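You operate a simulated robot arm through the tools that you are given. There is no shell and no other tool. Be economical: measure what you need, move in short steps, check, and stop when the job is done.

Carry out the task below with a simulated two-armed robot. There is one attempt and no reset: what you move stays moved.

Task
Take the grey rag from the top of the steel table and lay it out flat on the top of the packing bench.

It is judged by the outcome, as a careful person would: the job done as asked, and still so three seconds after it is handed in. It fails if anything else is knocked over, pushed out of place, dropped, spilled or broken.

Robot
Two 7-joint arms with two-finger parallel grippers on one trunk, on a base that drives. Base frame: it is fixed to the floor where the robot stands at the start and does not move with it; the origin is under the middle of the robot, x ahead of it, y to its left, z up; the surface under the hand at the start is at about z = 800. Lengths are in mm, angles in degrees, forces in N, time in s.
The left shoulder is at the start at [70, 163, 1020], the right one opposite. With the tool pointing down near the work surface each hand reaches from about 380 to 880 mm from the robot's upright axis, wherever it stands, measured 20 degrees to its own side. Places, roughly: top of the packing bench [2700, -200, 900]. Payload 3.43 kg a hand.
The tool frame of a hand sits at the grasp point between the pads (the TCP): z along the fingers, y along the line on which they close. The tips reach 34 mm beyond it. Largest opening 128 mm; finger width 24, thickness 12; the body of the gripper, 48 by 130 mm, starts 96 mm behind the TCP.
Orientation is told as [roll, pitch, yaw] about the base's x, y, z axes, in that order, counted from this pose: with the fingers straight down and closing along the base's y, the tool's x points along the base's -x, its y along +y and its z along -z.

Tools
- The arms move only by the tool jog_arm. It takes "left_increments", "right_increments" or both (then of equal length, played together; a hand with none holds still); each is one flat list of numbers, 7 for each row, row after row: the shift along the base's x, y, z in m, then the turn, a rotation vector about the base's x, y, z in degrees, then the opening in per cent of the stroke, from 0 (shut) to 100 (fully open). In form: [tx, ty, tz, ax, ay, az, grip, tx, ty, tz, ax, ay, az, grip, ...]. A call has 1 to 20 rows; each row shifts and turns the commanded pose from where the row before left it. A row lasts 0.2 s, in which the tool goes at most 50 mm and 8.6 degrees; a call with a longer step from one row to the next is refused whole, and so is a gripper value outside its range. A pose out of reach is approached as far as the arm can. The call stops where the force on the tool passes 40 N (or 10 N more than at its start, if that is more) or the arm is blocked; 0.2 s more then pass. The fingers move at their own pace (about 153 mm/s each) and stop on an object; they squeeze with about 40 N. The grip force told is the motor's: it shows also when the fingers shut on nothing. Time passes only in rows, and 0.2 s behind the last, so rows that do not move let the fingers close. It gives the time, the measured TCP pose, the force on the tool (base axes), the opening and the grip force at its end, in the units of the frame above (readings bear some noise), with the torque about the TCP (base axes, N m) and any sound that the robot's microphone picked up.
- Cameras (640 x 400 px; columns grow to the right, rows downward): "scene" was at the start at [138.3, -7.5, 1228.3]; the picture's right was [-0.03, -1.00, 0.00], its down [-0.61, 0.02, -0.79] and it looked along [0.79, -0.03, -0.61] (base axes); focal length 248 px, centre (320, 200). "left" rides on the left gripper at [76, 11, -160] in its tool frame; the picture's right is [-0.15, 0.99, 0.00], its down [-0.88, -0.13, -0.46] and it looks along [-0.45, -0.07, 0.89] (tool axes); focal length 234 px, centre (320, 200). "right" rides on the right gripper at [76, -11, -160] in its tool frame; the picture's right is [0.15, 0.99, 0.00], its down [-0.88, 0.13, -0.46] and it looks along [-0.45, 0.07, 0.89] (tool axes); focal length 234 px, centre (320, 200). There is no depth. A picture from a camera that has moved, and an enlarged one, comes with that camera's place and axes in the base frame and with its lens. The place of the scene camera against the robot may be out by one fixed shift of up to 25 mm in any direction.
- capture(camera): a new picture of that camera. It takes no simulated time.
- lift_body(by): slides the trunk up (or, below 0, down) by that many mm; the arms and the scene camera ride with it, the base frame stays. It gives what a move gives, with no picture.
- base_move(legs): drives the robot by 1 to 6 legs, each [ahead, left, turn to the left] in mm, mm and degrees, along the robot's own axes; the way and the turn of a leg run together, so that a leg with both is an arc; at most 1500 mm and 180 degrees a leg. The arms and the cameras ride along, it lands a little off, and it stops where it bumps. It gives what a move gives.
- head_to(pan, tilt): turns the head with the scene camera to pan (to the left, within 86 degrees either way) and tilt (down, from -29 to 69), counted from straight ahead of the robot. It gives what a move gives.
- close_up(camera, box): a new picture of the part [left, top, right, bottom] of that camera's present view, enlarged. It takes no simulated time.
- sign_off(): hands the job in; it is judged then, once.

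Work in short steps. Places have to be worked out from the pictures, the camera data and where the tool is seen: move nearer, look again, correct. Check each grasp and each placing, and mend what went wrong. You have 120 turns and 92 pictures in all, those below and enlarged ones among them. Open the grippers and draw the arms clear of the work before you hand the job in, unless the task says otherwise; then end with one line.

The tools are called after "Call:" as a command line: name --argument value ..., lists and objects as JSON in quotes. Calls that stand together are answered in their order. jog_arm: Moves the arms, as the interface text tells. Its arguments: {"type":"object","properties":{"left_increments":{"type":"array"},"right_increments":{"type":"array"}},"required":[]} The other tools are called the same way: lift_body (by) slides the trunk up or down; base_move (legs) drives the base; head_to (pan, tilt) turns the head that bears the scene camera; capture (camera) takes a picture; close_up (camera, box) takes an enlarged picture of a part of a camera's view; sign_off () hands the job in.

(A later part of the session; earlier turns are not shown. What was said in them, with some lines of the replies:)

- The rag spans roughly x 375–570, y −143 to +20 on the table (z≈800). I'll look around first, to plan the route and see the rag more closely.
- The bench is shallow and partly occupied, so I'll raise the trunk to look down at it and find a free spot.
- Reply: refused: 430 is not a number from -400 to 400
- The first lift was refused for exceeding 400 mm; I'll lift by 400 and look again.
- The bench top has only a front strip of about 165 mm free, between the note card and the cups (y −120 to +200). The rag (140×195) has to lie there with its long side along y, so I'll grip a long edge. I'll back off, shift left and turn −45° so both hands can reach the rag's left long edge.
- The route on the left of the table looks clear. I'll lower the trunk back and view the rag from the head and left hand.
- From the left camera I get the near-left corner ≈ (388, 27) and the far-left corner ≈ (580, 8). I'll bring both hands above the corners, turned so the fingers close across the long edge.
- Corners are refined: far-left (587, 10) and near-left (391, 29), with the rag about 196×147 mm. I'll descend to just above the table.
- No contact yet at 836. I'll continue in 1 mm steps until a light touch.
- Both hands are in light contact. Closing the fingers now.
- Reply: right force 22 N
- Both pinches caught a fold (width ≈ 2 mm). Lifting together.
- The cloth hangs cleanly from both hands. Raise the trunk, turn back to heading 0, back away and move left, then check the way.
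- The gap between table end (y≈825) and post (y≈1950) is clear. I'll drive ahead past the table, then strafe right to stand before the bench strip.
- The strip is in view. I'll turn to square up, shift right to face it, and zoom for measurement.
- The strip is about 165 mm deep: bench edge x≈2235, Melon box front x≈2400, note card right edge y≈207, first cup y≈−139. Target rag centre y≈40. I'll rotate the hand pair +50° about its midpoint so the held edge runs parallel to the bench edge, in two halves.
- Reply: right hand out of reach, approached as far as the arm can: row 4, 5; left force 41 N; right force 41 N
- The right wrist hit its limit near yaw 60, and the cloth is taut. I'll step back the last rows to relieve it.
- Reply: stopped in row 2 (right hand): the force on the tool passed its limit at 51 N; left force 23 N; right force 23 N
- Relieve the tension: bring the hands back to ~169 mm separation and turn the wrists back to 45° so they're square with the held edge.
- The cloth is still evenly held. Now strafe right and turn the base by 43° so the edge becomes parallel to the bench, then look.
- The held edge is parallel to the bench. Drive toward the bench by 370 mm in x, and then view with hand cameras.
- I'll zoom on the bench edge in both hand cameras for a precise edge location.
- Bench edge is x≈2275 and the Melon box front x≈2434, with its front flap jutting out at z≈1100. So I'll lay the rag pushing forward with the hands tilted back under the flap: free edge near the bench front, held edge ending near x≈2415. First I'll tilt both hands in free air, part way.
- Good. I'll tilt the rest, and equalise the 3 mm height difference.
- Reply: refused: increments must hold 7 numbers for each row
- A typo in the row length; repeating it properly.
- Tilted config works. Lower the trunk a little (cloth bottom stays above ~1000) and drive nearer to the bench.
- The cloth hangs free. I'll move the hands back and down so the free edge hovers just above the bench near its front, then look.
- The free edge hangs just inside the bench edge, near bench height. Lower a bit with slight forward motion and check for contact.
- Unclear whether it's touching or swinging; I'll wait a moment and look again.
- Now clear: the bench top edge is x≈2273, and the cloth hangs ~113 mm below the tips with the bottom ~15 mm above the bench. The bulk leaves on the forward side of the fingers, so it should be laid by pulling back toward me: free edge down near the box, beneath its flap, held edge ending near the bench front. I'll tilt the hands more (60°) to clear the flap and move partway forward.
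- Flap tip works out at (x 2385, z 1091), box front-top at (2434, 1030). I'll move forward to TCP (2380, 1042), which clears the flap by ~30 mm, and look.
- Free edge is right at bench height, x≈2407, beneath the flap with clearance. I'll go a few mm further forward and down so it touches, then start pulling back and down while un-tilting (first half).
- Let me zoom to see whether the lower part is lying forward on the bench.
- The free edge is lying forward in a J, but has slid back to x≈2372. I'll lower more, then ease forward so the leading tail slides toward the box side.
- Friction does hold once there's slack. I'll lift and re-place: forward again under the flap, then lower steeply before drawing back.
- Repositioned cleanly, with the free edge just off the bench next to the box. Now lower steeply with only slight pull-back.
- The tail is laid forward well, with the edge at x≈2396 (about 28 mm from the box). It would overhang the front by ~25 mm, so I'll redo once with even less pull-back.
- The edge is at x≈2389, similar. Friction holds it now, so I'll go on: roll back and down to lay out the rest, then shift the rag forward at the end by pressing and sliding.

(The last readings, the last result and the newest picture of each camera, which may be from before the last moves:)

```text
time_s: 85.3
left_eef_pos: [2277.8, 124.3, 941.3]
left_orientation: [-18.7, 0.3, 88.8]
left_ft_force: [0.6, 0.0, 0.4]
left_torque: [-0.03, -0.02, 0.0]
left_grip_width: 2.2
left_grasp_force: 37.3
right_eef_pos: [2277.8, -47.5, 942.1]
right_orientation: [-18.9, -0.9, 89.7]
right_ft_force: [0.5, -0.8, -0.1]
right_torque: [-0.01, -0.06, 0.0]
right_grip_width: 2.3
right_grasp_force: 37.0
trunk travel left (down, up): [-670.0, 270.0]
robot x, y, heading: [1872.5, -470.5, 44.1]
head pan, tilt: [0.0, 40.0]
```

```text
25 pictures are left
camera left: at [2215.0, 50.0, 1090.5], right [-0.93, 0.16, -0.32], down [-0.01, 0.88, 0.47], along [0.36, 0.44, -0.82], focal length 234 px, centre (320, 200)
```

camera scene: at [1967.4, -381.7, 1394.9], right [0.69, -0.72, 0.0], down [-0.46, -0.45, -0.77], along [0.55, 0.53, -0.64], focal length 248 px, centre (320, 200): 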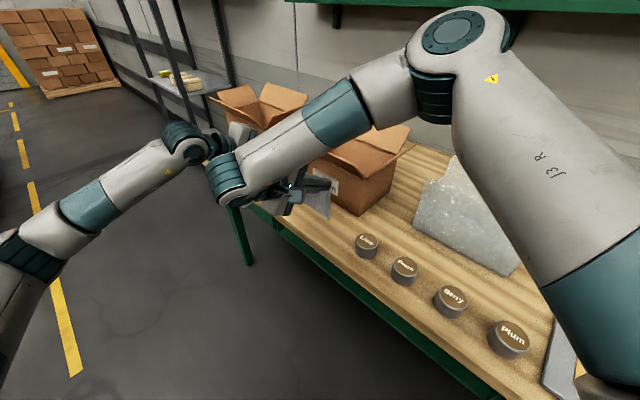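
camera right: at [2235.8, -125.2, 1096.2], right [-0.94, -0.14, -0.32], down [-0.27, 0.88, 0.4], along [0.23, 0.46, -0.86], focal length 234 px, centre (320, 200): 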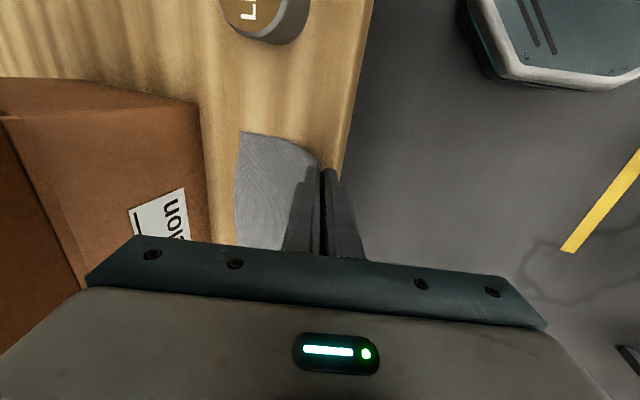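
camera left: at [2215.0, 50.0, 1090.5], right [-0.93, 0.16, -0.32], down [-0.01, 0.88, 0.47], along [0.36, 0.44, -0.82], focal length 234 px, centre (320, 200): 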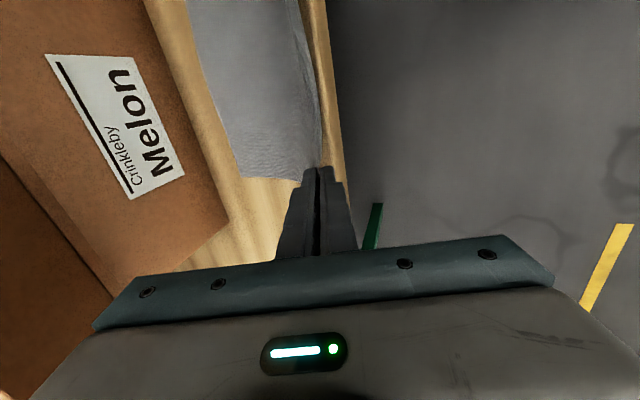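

The rag is laid out nicely with a straight far edge (x≈2380, ~45 mm from the box). Now I'll open the fingers to release, staying just above the bench.

Call:
jog_arm --left_increments '[0, 0, -0.002, 0, 0, 0, 6, 0, 0, 0, 0, 0, 0, 12, 0, 0, 0, 0, 0, 0, 20, 0, 0, 0, 0, 0, 0, 30, 0, 0, 0, 0, 0, 0, 30]' --right_increments '[0, 0, -0.002, 0, 0, 0, 6, 0, 0, 0, 0, 0, 0, 12, 0, 0, 0, 0, 0, 0, 20, 0, 0, 0, 0, 0, 0, 30, 0, 0, 0, 0, 0, 0, 30]'

Call:
capture --camera "left"

Call:
capture --camera "right"

```text
time_s: 86.5
left_eef_pos: [2276.3, 123.8, 941.2]
left_orientation: [-18.9, 0.3, 89.0]
left_ft_force: [0.1, 0.2, 0.5]
left_torque: [-0.01, -0.01, 0.0]
left_grip_width: 38.5
left_grasp_force: 0.0
right_eef_pos: [2277.2, -48.0, 940.1]
right_orientation: [-19.1, -0.7, 89.7]
right_ft_force: [-0.2, 0.1, 0.4]
right_torque: [-0.01, 0.01, -0.02]
right_grip_width: 38.6
right_grasp_force: 0.1
trunk travel left (down, up): [-670.0, 270.0]
robot x, y, heading: [1870.8, -468.7, 43.7]
head pan, tilt: [0.0, 40.0]
```

```text
24 pictures are left
camera left: at [2214.2, 50.7, 1088.8], right [-0.93, 0.16, -0.32], down [-0.01, 0.88, 0.47], along [0.36, 0.44, -0.82], focal length 234 px, centre (320, 200)
```

left: 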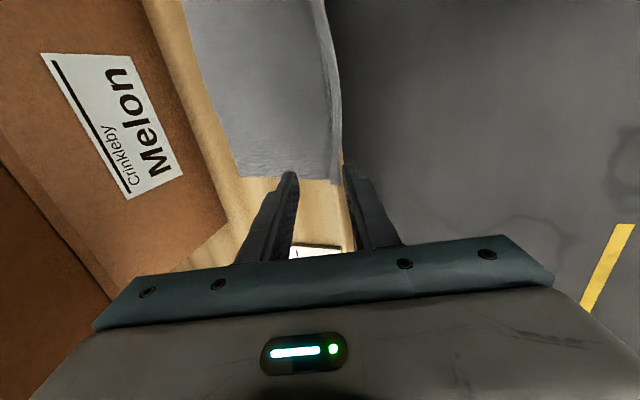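

```text
23 pictures are left
camera right: at [2235.3, -124.9, 1094.1], right [-0.94, -0.14, -0.32], down [-0.27, 0.88, 0.4], along [0.23, 0.46, -0.86], focal length 234 px, centre (320, 200)
```

right: 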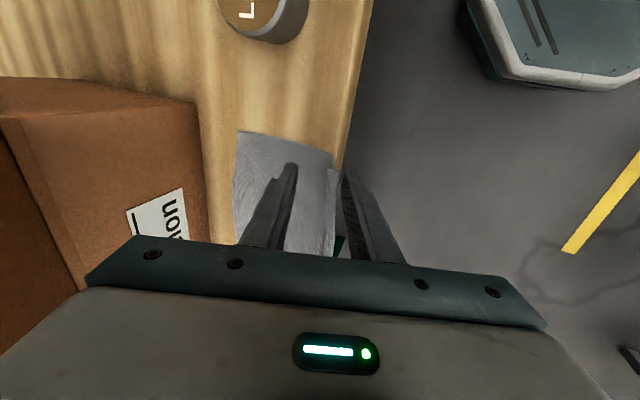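

Released and it relaxed nearly flat. Withdraw along the finger direction and look.

Call:
jog_arm --left_increments '[-0.006, 0, 0.017, 0, 0, 0, 30, -0.013, 0, 0.038, 0, 0, 0, 30, -0.013, 0, 0.038, 0, 0, 0, 30, -0.013, 0, 0.038, 0, 0, 0, 30, -0.013, 0, 0.03, 0, 0, 0, 30]' --right_increments '[-0.006, 0, 0.017, 0, 0, 0, 30, -0.013, 0, 0.038, 0, 0, 0, 30, -0.013, 0, 0.038, 0, 0, 0, 30, -0.013, 0, 0.038, 0, 0, 0, 30, -0.013, 0, 0.03, 0, 0, 0, 30]'

Call:
capture --camera "left"

Call:
close_up --camera "right" --box '[160, 60, 480, 260]'

```text
time_s: 87.7
left_eef_pos: [2221.5, 124.6, 1104.5]
left_orientation: [-18.9, 0.1, 89.0]
left_ft_force: [-0.1, -0.3, 0.8]
left_torque: [0.02, -0.02, 0.01]
left_grip_width: 38.3
left_grasp_force: 0.0
right_eef_pos: [2219.2, -47.8, 1102.9]
right_orientation: [-19.1, -0.9, 89.9]
right_ft_force: [-0.7, -0.1, 0.1]
right_torque: [0.02, -0.04, 0.01]
right_grip_width: 38.2
right_grasp_force: 0.2
trunk travel left (down, up): [-670.0, 270.0]
robot x, y, heading: [1867.7, -471.2, 43.6]
head pan, tilt: [0.0, 40.0]
```

```text
22 pictures are left
camera left: at [2157.8, 50.4, 1252.2], right [-0.93, 0.16, -0.32], down [-0.01, 0.88, 0.47], along [0.36, 0.44, -0.82], focal length 234 px, centre (320, 200)
```

left: 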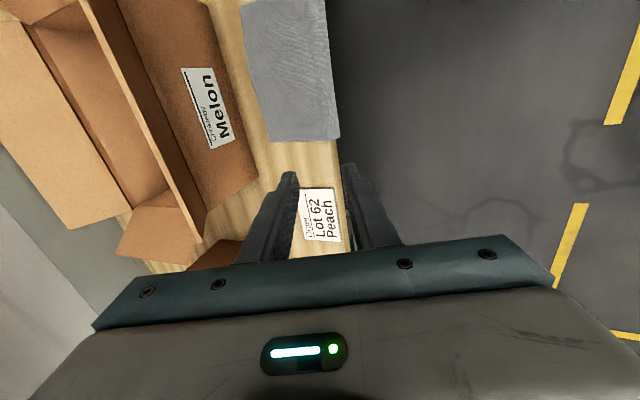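

```text
2.00 times, centred on (320, 160) of right
camera zoom: at [2175.7, -125.5, 1256.8], right [-0.94, -0.14, -0.33], down [-0.27, 0.88, 0.4], along [0.23, 0.46, -0.86], focal length 468 px, centre (320, 280)
```

zoom: 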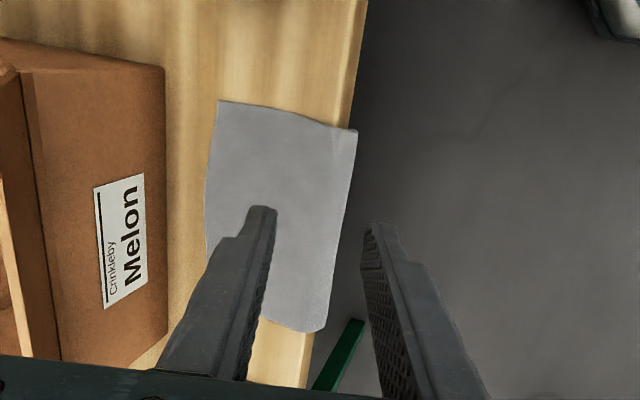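

The rag is flat but overhangs the bench front by ~40 mm, with a ~45 mm gap at the box. I'll press lightly near its far edge with closed, tilted fingers and slide it forward. First, position above it.

Call:
jog_arm --left_increments '[0.0231, -0.0013, -0.03, 0, -6.2, 0, 0, 0.0231, -0.0013, -0.03, 0, -6.2, 0, 0, 0.0231, -0.0013, -0.03, 0, -6.2, 0, 0, 0.0231, -0.0013, -0.03, 0, -6.2, 0, 0, 0.0231, -0.0013, -0.03, 0, -6.2, 0, 0]' --right_increments '[0.0235, 0.0012, -0.03, 0, -6.2, 0, 0, 0.0235, 0.0012, -0.03, 0, -6.2, 0, 0, 0.0235, 0.0012, -0.03, 0, -6.2, 0, 0, 0.0235, 0.0012, -0.03, 0, -6.2, 0, 0, 0.0235, 0.0012, -0.03, 0, -6.2, 0, 0]'

Call:
capture --camera "right"

```text
time_s: 88.9
left_eef_pos: [2335.4, 120.7, 952.1]
left_orientation: [-50.0, -0.3, 88.9]
left_ft_force: [0.0, 0.5, 0.2]
left_torque: [0.01, -0.01, -0.03]
left_grip_width: 0.1
left_grasp_force: 32.3
right_eef_pos: [2336.9, -40.6, 952.2]
right_orientation: [-50.0, -0.8, 90.1]
right_ft_force: [-0.3, 0.2, -0.5]
right_torque: [-0.05, 0.01, 0.0]
right_grip_width: 0.0
right_grasp_force: 33.0
trunk travel left (down, up): [-670.0, 270.0]
robot x, y, heading: [1870.6, -472.0, 43.8]
head pan, tilt: [0.0, 40.0]
```

```text
20 pictures are left
camera right: at [2221.5, -117.6, 1062.4], right [-0.63, -0.14, -0.76], down [-0.44, 0.88, 0.2], along [0.64, 0.46, -0.62], focal length 234 px, centre (320, 200)
```

right: 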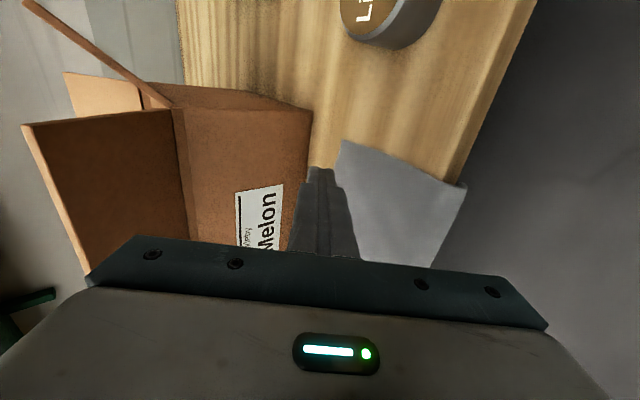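

Lowering toward contact.

Call:
jog_arm --left_increments '[0, 0, -0.007, 0, 0, 0, 0, 0, 0, -0.007, 0, 0, 0, 0, 0, 0, -0.003, 0, 0, 0, 0]' --right_increments '[0, 0, -0.007, 0, 0, 0, 0, 0, 0, -0.007, 0, 0, 0, 0, 0, 0, -0.003, 0, 0, 0, 0]'

Call:
jog_arm --left_increments '[0, 0, -0.001, 0, 0, 0, 0, 0, 0, -0.001, 0, 0, 0, 0]' --right_increments '[0, 0, -0.001, 0, 0, 0, 0, 0, 0, -0.001, 0, 0, 0, 0]'

```text
time_s: 89.7
left_eef_pos: [2334.4, 119.4, 935.0]
left_orientation: [-49.8, -0.4, 89.0]
left_ft_force: [-0.2, 0.4, 0.7]
left_torque: [0.01, 0.01, -0.02]
left_grip_width: 0.0
left_grasp_force: 32.9
right_eef_pos: [2336.6, -40.9, 935.3]
right_orientation: [-50.0, -0.7, 90.2]
right_ft_force: [0.4, 0.5, 1.3]
right_torque: [0.01, 0.02, -0.01]
right_grip_width: 0.0
right_grasp_force: 33.7
trunk travel left (down, up): [-670.0, 270.0]
robot x, y, heading: [1866.2, -468.9, 44.0]
head pan, tilt: [0.0, 40.0]
```

```text
time_s: 90.3
left_eef_pos: [2333.4, 118.2, 933.6]
left_orientation: [-50.0, -0.4, 89.0]
left_ft_force: [-0.5, -0.6, 0.5]
left_torque: [0.0, 0.0, -0.02]
left_grip_width: 0.1
left_grasp_force: 33.2
right_eef_pos: [2337.3, -41.5, 931.3]
right_orientation: [-49.9, -0.8, 90.2]
right_ft_force: [0.5, 0.6, -0.1]
right_torque: [0.01, 0.01, 0.0]
right_grip_width: 0.0
right_grasp_force: 33.1
trunk travel left (down, up): [-670.0, 270.0]
robot x, y, heading: [1870.8, -468.0, 43.9]
head pan, tilt: [0.0, 40.0]
```

Not yet in contact; continue down in 1 mm steps.

Call:
jog_arm --left_increments '[0, 0, -0.001, 0, 0, 0, 0, 0, 0, -0.001, 0, 0, 0, 0, 0, 0, -0.001, 0, 0, 0, 0]' --right_increments '[0, 0, -0.001, 0, 0, 0, 0, 0, 0, -0.001, 0, 0, 0, 0, 0, 0, -0.001, 0, 0, 0, 0]'

Call:
jog_arm --left_increments '[0, 0, -0.001, 0, 0, 0, 0, 0, 0, -0.001, 0, 0, 0, 0]' --right_increments '[0, 0, -0.001, 0, 0, 0, 0, 0, 0, -0.001, 0, 0, 0, 0]'

```text
time_s: 91.1
left_eef_pos: [2335.0, 118.5, 928.8]
left_orientation: [-49.7, -0.2, 88.9]
left_ft_force: [0.5, 0.4, 0.3]
left_torque: [-0.02, -0.02, 0.03]
left_grip_width: 0.0
left_grasp_force: 33.3
right_eef_pos: [2337.9, -40.2, 928.9]
right_orientation: [-50.0, -0.7, 90.2]
right_ft_force: [0.7, 0.1, 0.3]
right_torque: [0.0, -0.02, -0.01]
right_grip_width: 0.0
right_grasp_force: 33.1
trunk travel left (down, up): [-670.0, 270.0]
robot x, y, heading: [1868.8, -465.8, 43.6]
head pan, tilt: [0.0, 40.0]
```

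```text
time_s: 91.7
left_eef_pos: [2335.4, 119.2, 928.2]
left_orientation: [-49.9, -0.3, 89.0]
left_ft_force: [-1.5, 0.4, -0.3]
left_torque: [-0.01, 0.03, 0.02]
left_grip_width: 0.0
left_grasp_force: 33.3
right_eef_pos: [2336.9, -42.3, 928.0]
right_orientation: [-50.1, -0.8, 90.2]
right_ft_force: [-0.3, -0.5, -0.4]
right_torque: [-0.03, -0.02, -0.02]
right_grip_width: 0.1
right_grasp_force: 33.0
trunk travel left (down, up): [-670.0, 270.0]
robot x, y, heading: [1865.7, -472.5, 43.9]
head pan, tilt: [0.0, 40.0]
```

Still free; continue down.

Call:
jog_arm --left_increments '[0, 0, -0.001, 0, 0, 0, 0, 0, 0, -0.001, 0, 0, 0, 0, 0, 0, -0.001, 0, 0, 0, 0]' --right_increments '[0, 0, -0.001, 0, 0, 0, 0, 0, 0, -0.001, 0, 0, 0, 0, 0, 0, -0.001, 0, 0, 0, 0]'

Call:
jog_arm --left_increments '[0, 0, -0.001, 0, 0, 0, 0, 0, 0, -0.001, 0, 0, 0, 0]' --right_increments '[0, 0, -0.001, 0, 0, 0, 0, 0, 0, -0.001, 0, 0, 0, 0]'

Call:
close_up --camera "right" --box '[240, 100, 480, 260]'

```text
time_s: 92.5
left_eef_pos: [2335.5, 118.7, 924.7]
left_orientation: [-49.8, -0.4, 89.0]
left_ft_force: [0.4, -0.1, 0.8]
left_torque: [-0.02, 0.01, -0.03]
left_grip_width: 0.0
left_grasp_force: 33.7
right_eef_pos: [2336.4, -42.7, 924.0]
right_orientation: [-50.0, -0.8, 90.2]
right_ft_force: [0.2, 0.0, -0.1]
right_torque: [0.0, 0.01, -0.02]
right_grip_width: 0.0
right_grasp_force: 32.9
trunk travel left (down, up): [-670.0, 270.0]
robot x, y, heading: [1870.0, -469.4, 43.8]
head pan, tilt: [0.0, 40.0]
```

```text
time_s: 93.1
left_eef_pos: [2334.5, 119.9, 922.8]
left_orientation: [-49.9, -0.3, 89.0]
left_ft_force: [-0.4, 0.6, -0.3]
left_torque: [0.02, -0.02, 0.0]
left_grip_width: 0.1
left_grasp_force: 33.5
right_eef_pos: [2336.6, -41.9, 923.2]
right_orientation: [-50.0, -0.8, 90.2]
right_ft_force: [0.1, 0.0, -0.6]
right_torque: [0.0, 0.01, -0.03]
right_grip_width: 0.0
right_grasp_force: 32.7
trunk travel left (down, up): [-670.0, 270.0]
robot x, y, heading: [1871.3, -471.5, 43.8]
head pan, tilt: [0.0, 40.0]
```

```text
2.50 times, centred on (360, 180) of right
camera zoom: at [2221.3, -119.6, 1032.7], right [-0.64, -0.14, -0.76], down [-0.44, 0.88, 0.2], along [0.64, 0.46, -0.62], focal length 585 px, centre (220, 250)
```

zoom: 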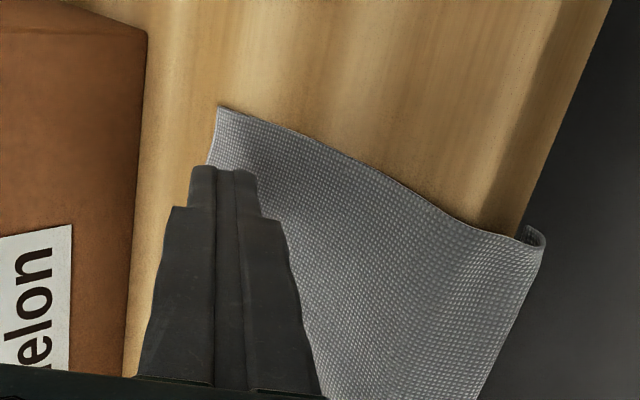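

Still no contact (the bench top is a bit below 900). Continue down carefully.

Call:
jog_arm --left_increments '[0, 0, -0.001, 0, 0, 0, 0, 0, 0, -0.001, 0, 0, 0, 0, 0, 0, -0.001, 0, 0, 0, 0]' --right_increments '[0, 0, -0.001, 0, 0, 0, 0, 0, 0, -0.001, 0, 0, 0, 0, 0, 0, -0.001, 0, 0, 0, 0]'

Call:
jog_arm --left_increments '[0, 0, -0.001, 0, 0, 0, 0, 0, 0, -0.001, 0, 0, 0, 0]' --right_increments '[0, 0, -0.001, 0, 0, 0, 0, 0, 0, -0.001, 0, 0, 0, 0]'

```text
time_s: 93.9
left_eef_pos: [2334.5, 118.1, 919.8]
left_orientation: [-49.9, -0.3, 88.9]
left_ft_force: [-0.5, -0.8, 0.9]
left_torque: [-0.02, 0.0, 0.0]
left_grip_width: 0.0
left_grasp_force: 32.7
right_eef_pos: [2335.0, -41.8, 918.4]
right_orientation: [-50.0, -0.8, 90.2]
right_ft_force: [0.3, 0.4, -0.1]
right_torque: [0.0, -0.02, -0.01]
right_grip_width: 0.3
right_grasp_force: 33.4
trunk travel left (down, up): [-670.0, 270.0]
robot x, y, heading: [1871.8, -471.1, 43.9]
head pan, tilt: [0.0, 40.0]
```

```text
time_s: 94.5
left_eef_pos: [2333.4, 117.7, 917.0]
left_orientation: [-49.8, -0.3, 89.0]
left_ft_force: [-0.8, 0.3, -0.6]
left_torque: [-0.02, 0.03, 0.03]
left_grip_width: 0.0
left_grasp_force: 33.0
right_eef_pos: [2337.0, -41.8, 915.4]
right_orientation: [-50.0, -0.8, 90.3]
right_ft_force: [-0.1, -0.3, 0.0]
right_torque: [0.0, -0.02, -0.03]
right_grip_width: 0.2
right_grasp_force: 32.9
trunk travel left (down, up): [-670.0, 270.0]
robot x, y, heading: [1870.5, -470.5, 43.7]
head pan, tilt: [0.0, 40.0]
```

Continuing.

Call:
jog_arm --left_increments '[0, 0, -0.001, 0, 0, 0, 0, 0, 0, -0.001, 0, 0, 0, 0, 0, 0, -0.001, 0, 0, 0, 0]' --right_increments '[0, 0, -0.001, 0, 0, 0, 0, 0, 0, -0.001, 0, 0, 0, 0, 0, 0, -0.001, 0, 0, 0, 0]'

Call:
jog_arm --left_increments '[0, 0, -0.001, 0, 0, 0, 0, 0, 0, -0.001, 0, 0, 0, 0]' --right_increments '[0, 0, -0.001, 0, 0, 0, 0, 0, 0, -0.001, 0, 0, 0, 0]'

Call:
close_up --camera "right" --box '[240, 100, 480, 260]'

```text
time_s: 95.3
left_eef_pos: [2334.9, 117.5, 913.4]
left_orientation: [-49.9, -0.3, 89.0]
left_ft_force: [0.0, 0.2, 0.6]
left_torque: [0.04, 0.01, 0.01]
left_grip_width: 0.0
left_grasp_force: 33.0
right_eef_pos: [2337.5, -42.6, 912.1]
right_orientation: [-50.1, -0.8, 90.2]
right_ft_force: [-0.7, 0.2, 0.3]
right_torque: [0.01, 0.02, 0.0]
right_grip_width: 0.0
right_grasp_force: 33.5
trunk travel left (down, up): [-670.0, 270.0]
robot x, y, heading: [1869.5, -473.8, 44.1]
head pan, tilt: [0.0, 40.0]
```

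```text
time_s: 95.9
left_eef_pos: [2334.4, 116.9, 912.4]
left_orientation: [-50.0, -0.3, 89.0]
left_ft_force: [-0.5, -0.1, 0.2]
left_torque: [0.01, 0.0, 0.0]
left_grip_width: 0.0
left_grasp_force: 33.1
right_eef_pos: [2335.6, -41.6, 911.8]
right_orientation: [-50.1, -0.7, 90.2]
right_ft_force: [-0.7, -0.1, 1.1]
right_torque: [-0.03, -0.01, 0.02]
right_grip_width: 0.0
right_grasp_force: 33.0
trunk travel left (down, up): [-670.0, 270.0]
robot x, y, heading: [1867.6, -471.9, 43.8]
head pan, tilt: [0.0, 40.0]
```

```text
2.50 times, centred on (360, 180) of right
camera zoom: at [2221.5, -118.8, 1021.9], right [-0.64, -0.14, -0.76], down [-0.44, 0.88, 0.2], along [0.64, 0.46, -0.62], focal length 585 px, centre (220, 250)
```

zoom: 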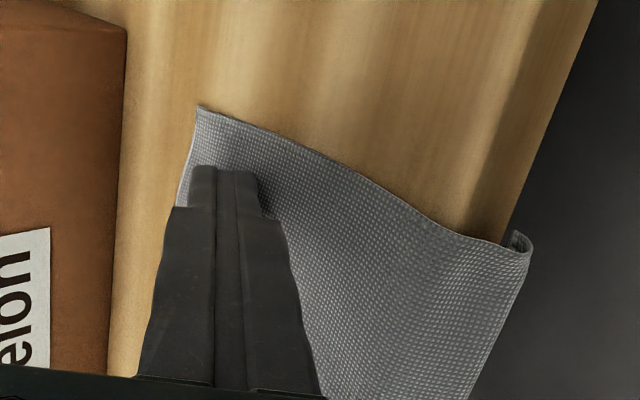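

Near; a few more mm.

Call:
jog_arm --left_increments '[0, 0, -0.001, 0, 0, 0, 0, 0, 0, -0.001, 0, 0, 0, 0, 0, 0, -0.001, 0, 0, 0, 0, 0, 0, -0.001, 0, 0, 0, 0]' --right_increments '[0, 0, -0.001, 0, 0, 0, 0, 0, 0, -0.001, 0, 0, 0, 0, 0, 0, -0.001, 0, 0, 0, 0, 0, 0, -0.001, 0, 0, 0, 0]'

Call:
jog_arm --left_increments '[0, 0, -0.001, 0, 0, 0, 0, 0, 0, -0.001, 0, 0, 0, 0]' --right_increments '[0, 0, -0.001, 0, 0, 0, 0, 0, 0, -0.001, 0, 0, 0, 0]'

```text
time_s: 96.9
left_eef_pos: [2334.4, 117.9, 910.7]
left_orientation: [-50.1, -0.5, 89.0]
left_ft_force: [0.5, -0.1, 2.3]
left_torque: [0.03, -0.07, 0.02]
left_grip_width: 0.1
left_grasp_force: 32.7
right_eef_pos: [2335.8, -41.3, 910.0]
right_orientation: [-50.1, -1.1, 90.2]
right_ft_force: [1.8, 4.9, 20.2]
right_torque: [0.06, -0.46, 0.13]
right_grip_width: 0.0
right_grasp_force: 33.4
trunk travel left (down, up): [-670.0, 270.0]
robot x, y, heading: [1868.0, -468.1, 43.8]
head pan, tilt: [0.0, 40.0]
```

```text
time_s: 97.5
left_eef_pos: [2332.6, 116.7, 911.5]
left_orientation: [-50.0, -0.5, 89.0]
left_ft_force: [2.2, -0.1, 8.8]
left_torque: [0.03, -0.21, 0.04]
left_grip_width: 0.1
left_grasp_force: 32.7
right_eef_pos: [2335.9, -42.3, 910.5]
right_orientation: [-50.5, -1.0, 90.0]
right_ft_force: [4.8, 7.8, 36.5]
right_torque: [0.11, -0.88, 0.17]
right_grip_width: 0.0
right_grasp_force: 32.3
trunk travel left (down, up): [-670.0, 270.0]
robot x, y, heading: [1871.0, -472.2, 44.0]
head pan, tilt: [0.0, 40.0]
```

Contact at TCP z≈910 (bench top ≈ 880). Ease the right hand's force, then slide both forward 20 mm and check that the rag follows.

Call:
jog_arm --left_increments '[0, 0, 0, 0, 0, 0, 0, 0, 0, 0, 0, 0, 0, 0, 0.004, 0, 0, 0, 0, 0, 0, 0.004, 0, 0, 0, 0, 0, 0, 0.004, 0, 0, 0, 0, 0, 0, 0.004, 0, 0, 0, 0, 0, 0, 0.004, 0, 0, 0, 0, 0, 0]' --right_increments '[0, 0, 0.0015, 0, 0, 0, 0, 0, 0, 0.0008, 0, 0, 0, 0, 0.004, 0, 0, 0, 0, 0, 0, 0.004, 0, 0, 0, 0, 0, 0, 0.004, 0, 0, 0, 0, 0, 0, 0.004, 0, 0, 0, 0, 0, 0, 0.004, 0, 0, 0, 0, 0, 0]'

Call:
close_up --camera "right" --box '[240, 100, 480, 260]'

```text
time_s: 99.1
left_eef_pos: [2352.9, 115.8, 910.8]
left_orientation: [-50.1, -0.4, 89.1]
left_ft_force: [-4.6, 0.3, 17.1]
left_torque: [0.01, -0.19, 0.02]
left_grip_width: 0.0
left_grasp_force: 32.8
right_eef_pos: [2352.7, -45.2, 911.0]
right_orientation: [-50.3, -0.9, 90.2]
right_ft_force: [-5.1, -0.1, 20.8]
right_torque: [-0.11, -0.25, -0.05]
right_grip_width: 0.0
right_grasp_force: 32.9
trunk travel left (down, up): [-670.0, 270.0]
robot x, y, heading: [1868.3, -472.5, 43.7]
head pan, tilt: [0.0, 40.0]
```

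```text
2.50 times, centred on (360, 180) of right
camera zoom: at [2237.7, -122.0, 1020.8], right [-0.63, -0.14, -0.76], down [-0.44, 0.88, 0.21], along [0.64, 0.46, -0.61], focal length 585 px, centre (220, 250)
```

zoom: 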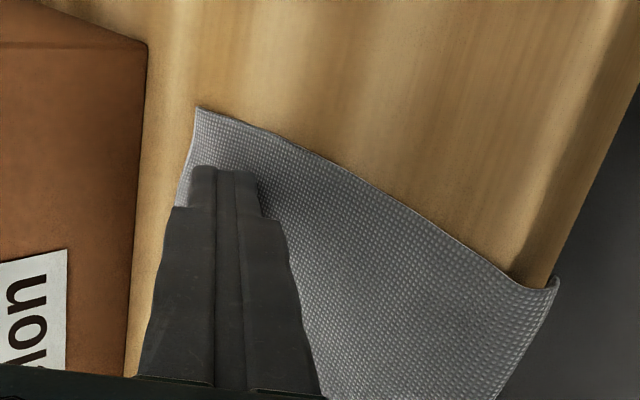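

The rag follows perfectly. Continue another 22 mm.

Call:
jog_arm --left_increments '[0.004, 0, 0, 0, 0, 0, 0, 0.004, 0, 0, 0, 0, 0, 0, 0.004, 0, 0, 0, 0, 0, 0, 0.004, 0, 0, 0, 0, 0, 0, 0.004, 0, 0, 0, 0, 0, 0, 0.002, 0, 0, 0, 0, 0, 0]' --right_increments '[0.004, 0, 0, 0, 0, 0, 0, 0.004, 0, 0, 0, 0, 0, 0, 0.004, 0, 0, 0, 0, 0, 0, 0.004, 0, 0, 0, 0, 0, 0, 0.004, 0, 0, 0, 0, 0, 0, 0.002, 0, 0, 0, 0, 0, 0]'

Call:
close_up --camera "right" --box '[240, 100, 480, 260]'

Call:
capture --camera "left"

```text
time_s: 100.5
left_eef_pos: [2372.4, 117.7, 910.2]
left_orientation: [-50.1, -0.5, 89.0]
left_ft_force: [-5.2, -0.4, 19.6]
left_torque: [-0.05, -0.22, -0.03]
left_grip_width: 0.1
left_grasp_force: 32.8
right_eef_pos: [2375.7, -43.8, 910.4]
right_orientation: [-50.2, -0.9, 90.1]
right_ft_force: [-3.1, -0.1, 13.2]
right_torque: [-0.08, -0.16, -0.03]
right_grip_width: 0.1
right_grasp_force: 33.2
trunk travel left (down, up): [-670.0, 270.0]
robot x, y, heading: [1871.1, -470.1, 43.8]
head pan, tilt: [0.0, 40.0]
```

```text
2.50 times, centred on (360, 180) of right
camera zoom: at [2260.4, -121.5, 1020.9], right [-0.63, -0.14, -0.76], down [-0.44, 0.88, 0.21], along [0.64, 0.46, -0.61], focal length 585 px, centre (220, 250)
```

zoom: 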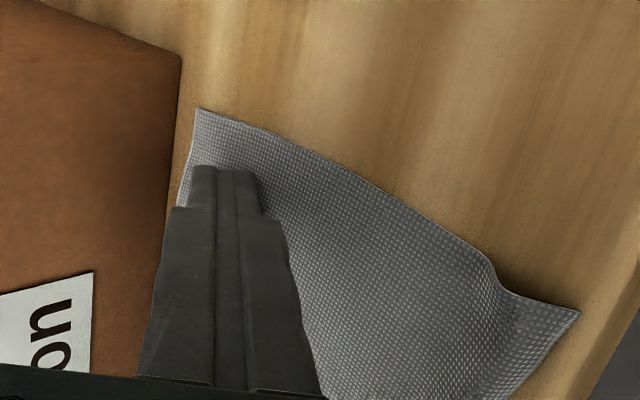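

```text
15 pictures are left
camera left: at [2243.1, 42.6, 1004.1], right [-0.63, 0.16, -0.76], down [-0.25, 0.88, 0.4], along [0.73, 0.44, -0.52], focal length 234 px, centre (320, 200)
```

left: 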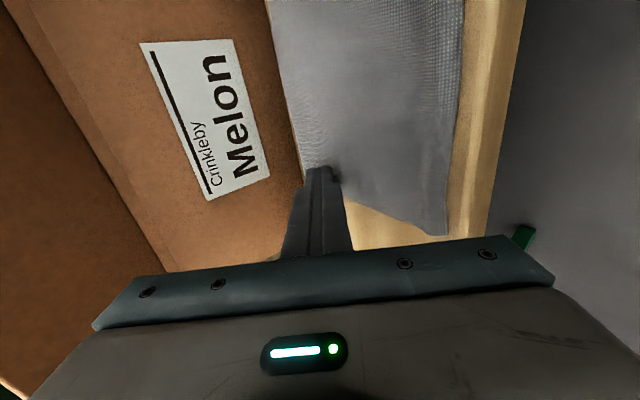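

The rag is now fully on the bench, with a small wave near its front edge. Lift off straight up, then back, and look from above.

Call:
jog_arm --left_increments '[0, 0, 0.006, 0, 0, 0, 0, 0, 0, 0.012, 0, 0, 0, 0, -0.025, 0, 0.022, 0, 5, 0, 0, -0.03, 0, 0.03, 0, 6, 0, 0, -0.03, 0, 0.035, 0, 6, 0, 0, -0.03, 0, 0.035, 0, 6, 0, 0, -0.03, 0, 0.035, 0, 6, 0, 0]' --right_increments '[0, 0, 0.006, 0, 0, 0, 0, 0, 0, 0.012, 0, 0, 0, 0, -0.025, 0, 0.022, 0, 5, 0, 0, -0.03, 0, 0.03, 0, 6, 0, 0, -0.03, 0, 0.035, 0, 6, 0, 0, -0.03, 0, 0.035, 0, 6, 0, 0, -0.03, 0, 0.035, 0, 6, 0, 0]'

Call:
close_up --camera "right" --box '[160, 60, 480, 260]'

Call:
close_up --camera "left" --box '[160, 0, 480, 200]'

```text
time_s: 102.1
left_eef_pos: [2230.1, 116.5, 1084.1]
left_orientation: [-20.8, 0.2, 89.0]
left_ft_force: [0.2, -0.1, 0.5]
left_torque: [0.08, -0.03, 0.01]
left_grip_width: 0.0
left_grasp_force: 32.7
right_eef_pos: [2232.3, -42.9, 1083.8]
right_orientation: [-20.9, -0.9, 89.7]
right_ft_force: [0.4, -0.9, 0.4]
right_torque: [0.0, -0.03, -0.01]
right_grip_width: 0.0
right_grasp_force: 32.6
trunk travel left (down, up): [-670.0, 270.0]
robot x, y, heading: [1870.7, -471.3, 44.0]
head pan, tilt: [0.0, 40.0]
```

```text
2.00 times, centred on (320, 160) of right
camera zoom: at [2185.0, -119.7, 1236.2], right [-0.92, -0.14, -0.36], down [-0.28, 0.88, 0.39], along [0.26, 0.46, -0.85], focal length 468 px, centre (320, 280)
```

zoom: 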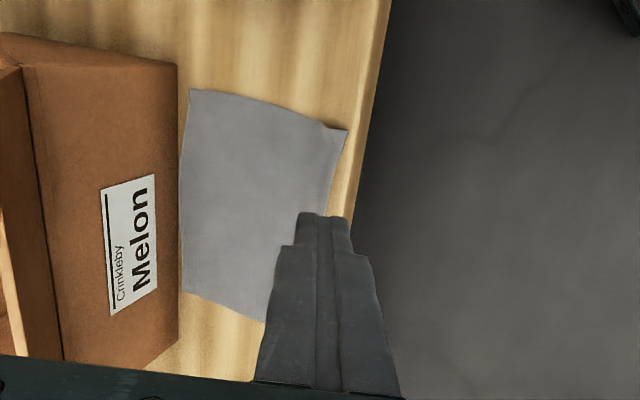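

```text
2.00 times, centred on (320, 100) of left
camera zoom: at [2163.4, 43.5, 1230.4], right [-0.92, 0.16, -0.35], down [-0.02, 0.88, 0.47], along [0.39, 0.44, -0.81], focal length 468 px, centre (320, 400)
```

zoom: 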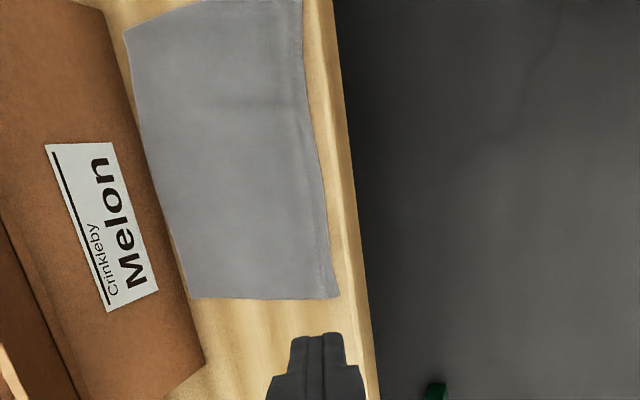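

The rag lies squarely on the bench with margins on all sides. I'll zoom at the faint crease near the front edge.

Call:
close_up --camera "right" --box '[240, 95, 350, 175]'

Call:
close_up --camera "left" --box '[220, 0, 350, 160]'

```text
5.00 times, centred on (295, 135) of right
camera zoom: at [2185.0, -119.7, 1236.2], right [-0.92, -0.14, -0.36], down [-0.28, 0.88, 0.39], along [0.26, 0.46, -0.85], focal length 1171 px, centre (445, 525)
```

zoom: 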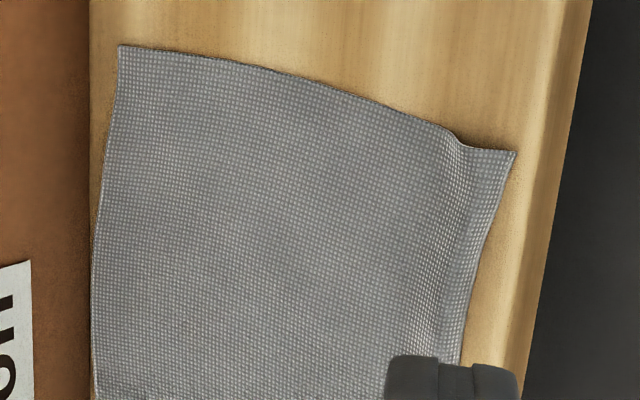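

```text
2.50 times, centred on (285, 80) of left
camera zoom: at [2163.4, 43.5, 1230.4], right [-0.92, 0.16, -0.35], down [-0.02, 0.88, 0.47], along [0.39, 0.44, -0.81], focal length 585 px, centre (408, 500)
```

zoom: 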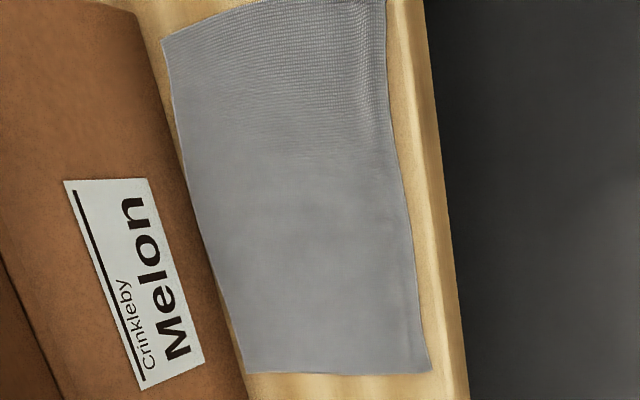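

There's a small ridge ~15 mm from the front edge on the right side. I'll press on that margin with the right hand and draw it back a few mm to flatten it. Position first.

Call:
jog_arm --right_increments '[0.013, -0.0014, -0.0316, 0, 0, 0, 0, 0.013, -0.0014, -0.0316, 0, 0, 0, 0, 0.013, -0.0014, -0.0316, 0, 0, 0, 0, 0.013, -0.0014, -0.0316, 0, 0, 0, 0, 0.013, -0.0014, -0.0286, 0, 0, 0, 0]'

Call:
close_up --camera "right" --box '[200, 80, 420, 240]'

```text
time_s: 103.3
left_eef_pos: [2232.0, 117.4, 1083.1]
left_orientation: [-20.8, 0.1, 89.0]
left_ft_force: [-0.6, 0.7, 0.8]
left_torque: [0.01, -0.01, -0.02]
left_grip_width: 0.0
left_grasp_force: 32.9
right_eef_pos: [2299.5, -47.7, 925.6]
right_orientation: [-20.8, -0.8, 89.8]
right_ft_force: [0.2, 0.6, 0.0]
right_torque: [0.01, 0.02, 0.01]
right_grip_width: 0.1
right_grasp_force: 33.4
trunk travel left (down, up): [-670.0, 270.0]
robot x, y, heading: [1870.1, -473.2, 43.9]
head pan, tilt: [0.0, 40.0]
```

```text
2.50 times, centred on (310, 160) of right
camera zoom: at [2252.3, -125.1, 1078.6], right [-0.92, -0.14, -0.36], down [-0.28, 0.88, 0.39], along [0.26, 0.46, -0.85], focal length 585 px, centre (345, 300)
```

zoom: 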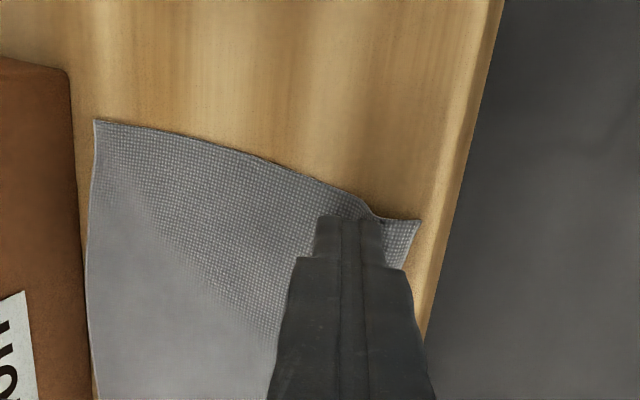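

The finger edge is over the ridge. Shift back 5 mm, lower to light contact.

Call:
jog_arm --right_increments '[-0.005, 0, -0.005, 0, 0, 0, 0, 0, 0, -0.003, 0, 0, 0, 0, 0, 0, -0.001, 0, 0, 0, 0, 0, 0, -0.001, 0, 0, 0, 0]'

Call:
jog_arm --right_increments '[0, 0, -0.001, 0, 0, 0, 0, 0, 0, -0.001, 0, 0, 0, 0]'

```text
time_s: 104.3
left_eef_pos: [2231.9, 119.1, 1084.5]
left_orientation: [-20.8, 0.3, 89.0]
left_ft_force: [0.0, -0.2, -0.2]
left_torque: [0.02, 0.03, 0.0]
left_grip_width: 0.0
left_grasp_force: 33.0
right_eef_pos: [2293.8, -49.7, 917.3]
right_orientation: [-21.0, -0.8, 89.8]
right_ft_force: [-0.2, 0.2, 0.0]
right_torque: [-0.02, -0.02, -0.01]
right_grip_width: 0.1
right_grasp_force: 33.5
trunk travel left (down, up): [-670.0, 270.0]
robot x, y, heading: [1867.4, -469.9, 43.9]
head pan, tilt: [0.0, 40.0]
```

```text
time_s: 104.9
left_eef_pos: [2231.7, 118.7, 1084.6]
left_orientation: [-20.9, 0.2, 89.0]
left_ft_force: [1.0, -0.4, 0.2]
left_torque: [-0.03, -0.02, 0.0]
left_grip_width: 0.0
left_grasp_force: 32.7
right_eef_pos: [2293.4, -50.1, 915.5]
right_orientation: [-21.1, -0.9, 89.8]
right_ft_force: [0.2, 1.0, 8.9]
right_torque: [0.0, -0.04, -0.01]
right_grip_width: 0.0
right_grasp_force: 33.3
trunk travel left (down, up): [-670.0, 270.0]
robot x, y, heading: [1868.2, -468.3, 44.0]
head pan, tilt: [0.0, 40.0]
```

Light contact (9 N). Drag back 7 mm and then lift straight up.

Call:
jog_arm --right_increments '[-0.002, 0, -0.0005, 0, 0, 0, 0, -0.002, 0, 0, 0, 0, 0, 0, -0.002, 0, 0, 0, 0, 0, 0, -0.001, 0, 0, 0, 0, 0, 0, 0, 0, 0.004, 0, 0, 0, 0, 0, 0, 0.012, 0, 0, 0, 0, -0.01, 0, 0.035, 0, 0, 0, 0, -0.01, 0, 0.035, 0, 0, 0, 0, -0.02, 0, 0.035, 0, 0, 0, 0, -0.02, 0, 0.035, 0, 0, 0, 0]'

Call:
close_up --camera "right" --box '[200, 60, 400, 220]'

```text
time_s: 107.1
left_eef_pos: [2231.0, 117.9, 1083.9]
left_orientation: [-20.9, 0.2, 89.0]
left_ft_force: [-0.4, 0.0, 0.0]
left_torque: [0.0, -0.04, -0.01]
left_grip_width: 0.0
left_grasp_force: 32.7
right_eef_pos: [2225.2, -50.9, 1073.7]
right_orientation: [-21.2, -0.7, 89.7]
right_ft_force: [0.0, 0.2, 1.0]
right_torque: [0.0, -0.02, 0.0]
right_grip_width: 0.1
right_grasp_force: 32.3
trunk travel left (down, up): [-670.0, 270.0]
robot x, y, heading: [1869.5, -470.1, 43.7]
head pan, tilt: [0.0, 40.0]
```

```text
2.50 times, centred on (300, 140) of right
camera zoom: at [2178.2, -127.3, 1226.8], right [-0.92, -0.14, -0.36], down [-0.28, 0.88, 0.39], along [0.26, 0.46, -0.85], focal length 585 px, centre (370, 350)
```

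zoom: 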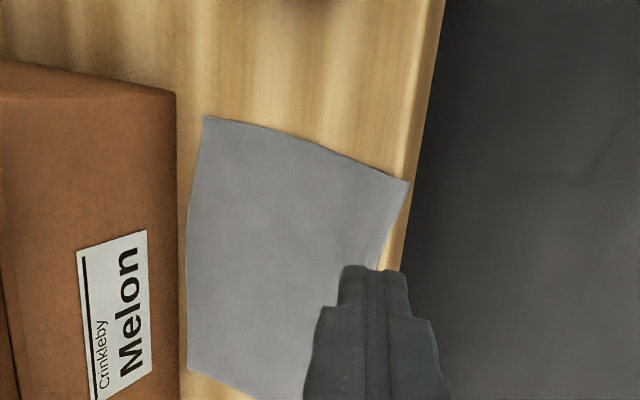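

Flat now. Check whether the front-right corner is still within the bench edge.

Call:
close_up --camera "right" --box '[280, 70, 360, 130]'

```text
6.67 times, centred on (320, 100) of right
camera zoom: at [2178.2, -127.3, 1226.8], right [-0.92, -0.14, -0.36], down [-0.28, 0.88, 0.39], along [0.26, 0.46, -0.85], focal length 1561 px, centre (320, 867)
```

zoom: 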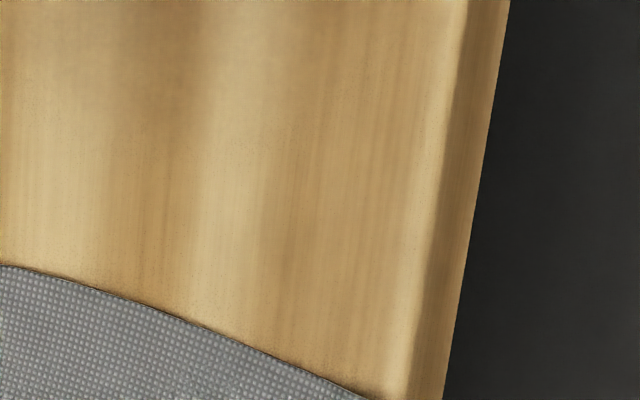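

Call:
close_up --camera "right" --box '[300, 108, 364, 156]'

```text
8.33 times, centred on (332, 132) of right
camera zoom: at [2178.2, -127.3, 1226.8], right [-0.92, -0.14, -0.36], down [-0.28, 0.88, 0.39], along [0.26, 0.46, -0.85], focal length 1951 px, centre (220, 767)
```

zoom: 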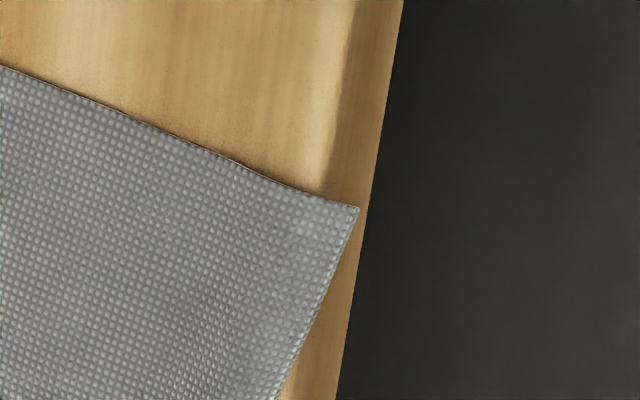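

The front-right corner pokes ~6 mm past the edge, while the far side has ~15 mm to the box there. I'll press near the far-right again and slide it forward ~7 mm.

Call:
jog_arm --right_increments '[0.0222, 0.001, -0.0213, 0, -4.85, 0, 0, 0.0252, 0.001, -0.0253, 0, -4.85, 0, 0, 0.0242, 0.001, -0.0253, 0, -4.85, 0, 0, 0.0242, 0.001, -0.0263, 0, -4.85, 0, 0, 0.0242, 0.001, -0.0263, 0, -4.85, 0, 0, 0.0242, 0.001, -0.0273, 0, -4.85, 0, 0, 0, 0, -0.005, 0, 0, 0, 0, 0, 0, -0.004, 0, 0, 0, 0, 0, 0, -0.001, 0, 0, 0, 0]'

Call:
jog_arm --right_increments '[0, 0, -0.001, 0, 0, 0, 0, 0, 0, -0.001, 0, 0, 0, 0]'

```text
time_s: 109.1
left_eef_pos: [2231.5, 118.2, 1083.5]
left_orientation: [-20.9, 0.2, 89.1]
left_ft_force: [-0.5, -0.4, -0.9]
left_torque: [0.02, 0.01, 0.0]
left_grip_width: 0.0
left_grasp_force: 33.2
right_eef_pos: [2370.3, -43.9, 911.1]
right_orientation: [-50.2, -0.8, 90.0]
right_ft_force: [-0.3, -1.7, 9.7]
right_torque: [-0.1, -0.16, -0.02]
right_grip_width: 0.2
right_grasp_force: 33.1
trunk travel left (down, up): [-670.0, 270.0]
robot x, y, heading: [1869.5, -474.5, 43.8]
head pan, tilt: [0.0, 40.0]
```

```text
time_s: 109.7
left_eef_pos: [2230.5, 117.5, 1085.6]
left_orientation: [-20.9, 0.1, 88.9]
left_ft_force: [0.1, -0.2, 0.3]
left_torque: [0.02, -0.01, -0.01]
left_grip_width: 0.0
left_grasp_force: 32.9
right_eef_pos: [2370.7, -41.6, 911.0]
right_orientation: [-50.3, -1.0, 90.1]
right_ft_force: [1.8, -0.3, 23.4]
right_torque: [-0.08, -0.51, 0.03]
right_grip_width: 0.0
right_grasp_force: 33.1
trunk travel left (down, up): [-670.0, 270.0]
robot x, y, heading: [1870.5, -467.3, 43.9]
head pan, tilt: [0.0, 40.0]
```

Good contact. Slide forward 8 mm, lift straight up and back off.

Call:
jog_arm --right_increments '[0.003, 0, 0, 0, 0, 0, 0, 0.003, 0, 0, 0, 0, 0, 0, 0.002, 0, 0, 0, 0, 0, 0, 0, 0, 0.006, 0, 0, 0, 0, 0, 0, 0.014, 0, 0, 0, 0, -0.025, 0, 0.022, 0, 5, 0, 0, -0.03, 0, 0.03, 0, 6, 0, 0, -0.03, 0, 0.035, 0, 6, 0, 0, -0.03, 0, 0.035, 0, 6, 0, 0, -0.04, 0, 0.03, 0, 6, 0, 0]'

Call:
close_up --camera "right" --box '[200, 60, 400, 220]'

```text
time_s: 111.9
left_eef_pos: [2231.6, 117.9, 1084.5]
left_orientation: [-20.9, 0.2, 88.9]
left_ft_force: [-0.7, -0.1, -0.4]
left_torque: [-0.01, 0.01, -0.01]
left_grip_width: 0.1
left_grasp_force: 32.7
right_eef_pos: [2223.9, -44.6, 1084.3]
right_orientation: [-21.1, -0.7, 89.8]
right_ft_force: [-0.8, 0.0, -0.6]
right_torque: [-0.04, -0.01, 0.03]
right_grip_width: 0.0
right_grasp_force: 32.5
trunk travel left (down, up): [-670.0, 270.0]
robot x, y, heading: [1868.2, -473.4, 43.8]
head pan, tilt: [0.0, 40.0]
```

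```text
2.50 times, centred on (300, 140) of right
camera zoom: at [2176.2, -121.1, 1235.1], right [-0.92, -0.14, -0.36], down [-0.28, 0.88, 0.39], along [0.26, 0.46, -0.85], focal length 585 px, centre (370, 350)
```

zoom: 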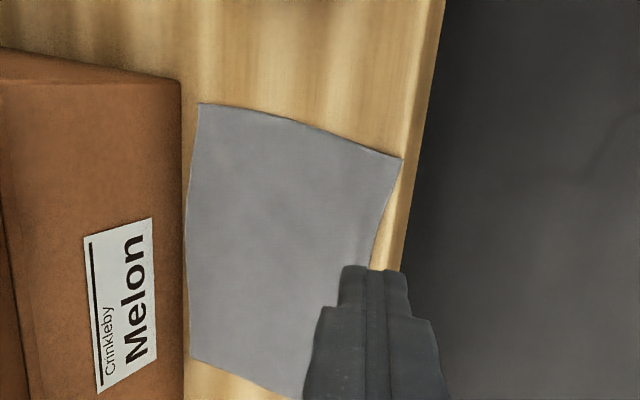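

The rag is flat and within the bench top. Open the grippers, back off from the bench and take a final look.

Call:
jog_arm --left_increments '[-0.02, 0, 0.03, 0, 0, 0, 50, -0.02, 0, 0.03, 0, 0, 0, 50, 0, 0, 0, 0, 0, 0, 50]' --right_increments '[-0.02, 0, 0.03, 0, 0, 0, 50, -0.02, 0, 0.03, 0, 0, 0, 50, 0, 0, 0, 0, 0, 0, 50]'

Call:
base_move --legs '[[-252, 243, 0]]'

Call:
capture --camera "scene"

Call:
close_up --camera "scene" --box '[260, 100, 480, 260]'

```text
time_s: 112.7
left_eef_pos: [2191.2, 116.9, 1140.3]
left_orientation: [-20.7, 0.2, 89.0]
left_ft_force: [0.0, -0.7, -0.1]
left_torque: [0.01, 0.04, 0.0]
left_grip_width: 64.0
left_grasp_force: 0.1
right_eef_pos: [2186.9, -44.3, 1139.4]
right_orientation: [-21.1, -0.8, 89.7]
right_ft_force: [-0.2, 0.8, 0.4]
right_torque: [-0.02, 0.02, 0.03]
right_grip_width: 63.9
right_grasp_force: 0.0
trunk travel left (down, up): [-670.0, 270.0]
robot x, y, heading: [1872.7, -471.2, 43.7]
head pan, tilt: [0.0, 40.0]
```

```text
time_s: 115.0
left_eef_pos: [1839.4, 119.6, 1141.4]
left_orientation: [-20.8, 0.2, 89.2]
left_ft_force: [-0.1, 0.3, -0.2]
left_torque: [-0.03, 0.02, -0.02]
left_grip_width: 64.3
left_grasp_force: 0.1
right_eef_pos: [1834.9, -43.8, 1139.0]
right_orientation: [-21.1, -0.7, 90.1]
right_ft_force: [-0.3, -0.1, 0.2]
right_torque: [0.0, -0.02, -0.01]
right_grip_width: 64.0
right_grasp_force: 0.0
trunk travel left (down, up): [-670.0, 270.0]
robot x, y, heading: [1517.1, -468.9, 44.2]
head pan, tilt: [0.0, 40.0]
```

```text
5 pictures are left
camera scene: at [1618.6, -381.0, 1394.8], right [0.7, -0.72, 0.0], down [-0.46, -0.45, -0.77], along [0.55, 0.53, -0.64], focal length 248 px, centre (320, 200)
```

scene: 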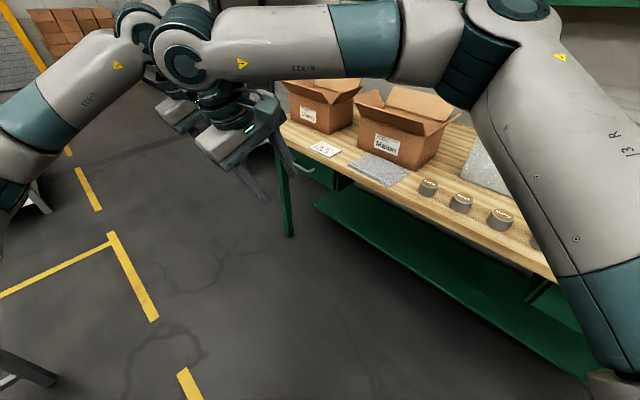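

```text
2.50 times, centred on (370, 180) of scene
camera zoom: at [1618.6, -381.0, 1394.8], right [0.7, -0.72, 0.0], down [-0.46, -0.45, -0.77], along [0.55, 0.53, -0.64], focal length 621 px, centre (195, 250)
```

zoom: 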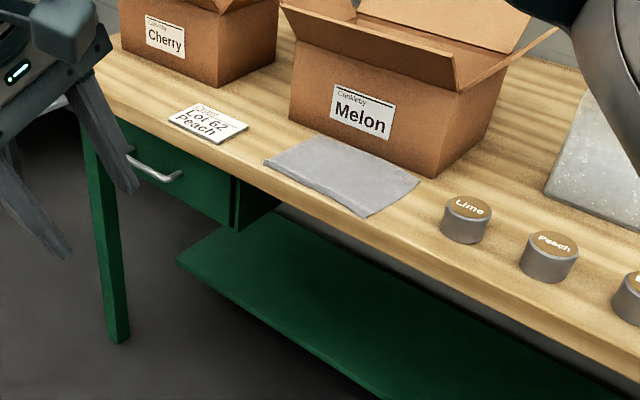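

The rag lies flat on the bench between the note card and the cups, nothing else has been moved, and the arms are open and clear. Handing in.

Call:
sign_off

```text
The job is handed in.
```

The grey rag is off the steel table and lying flat on the packing bench, in the clear strip in front of the Melon box. Its front edge runs close to the front of the bench. The final pictures show nothing else moved on the bench.
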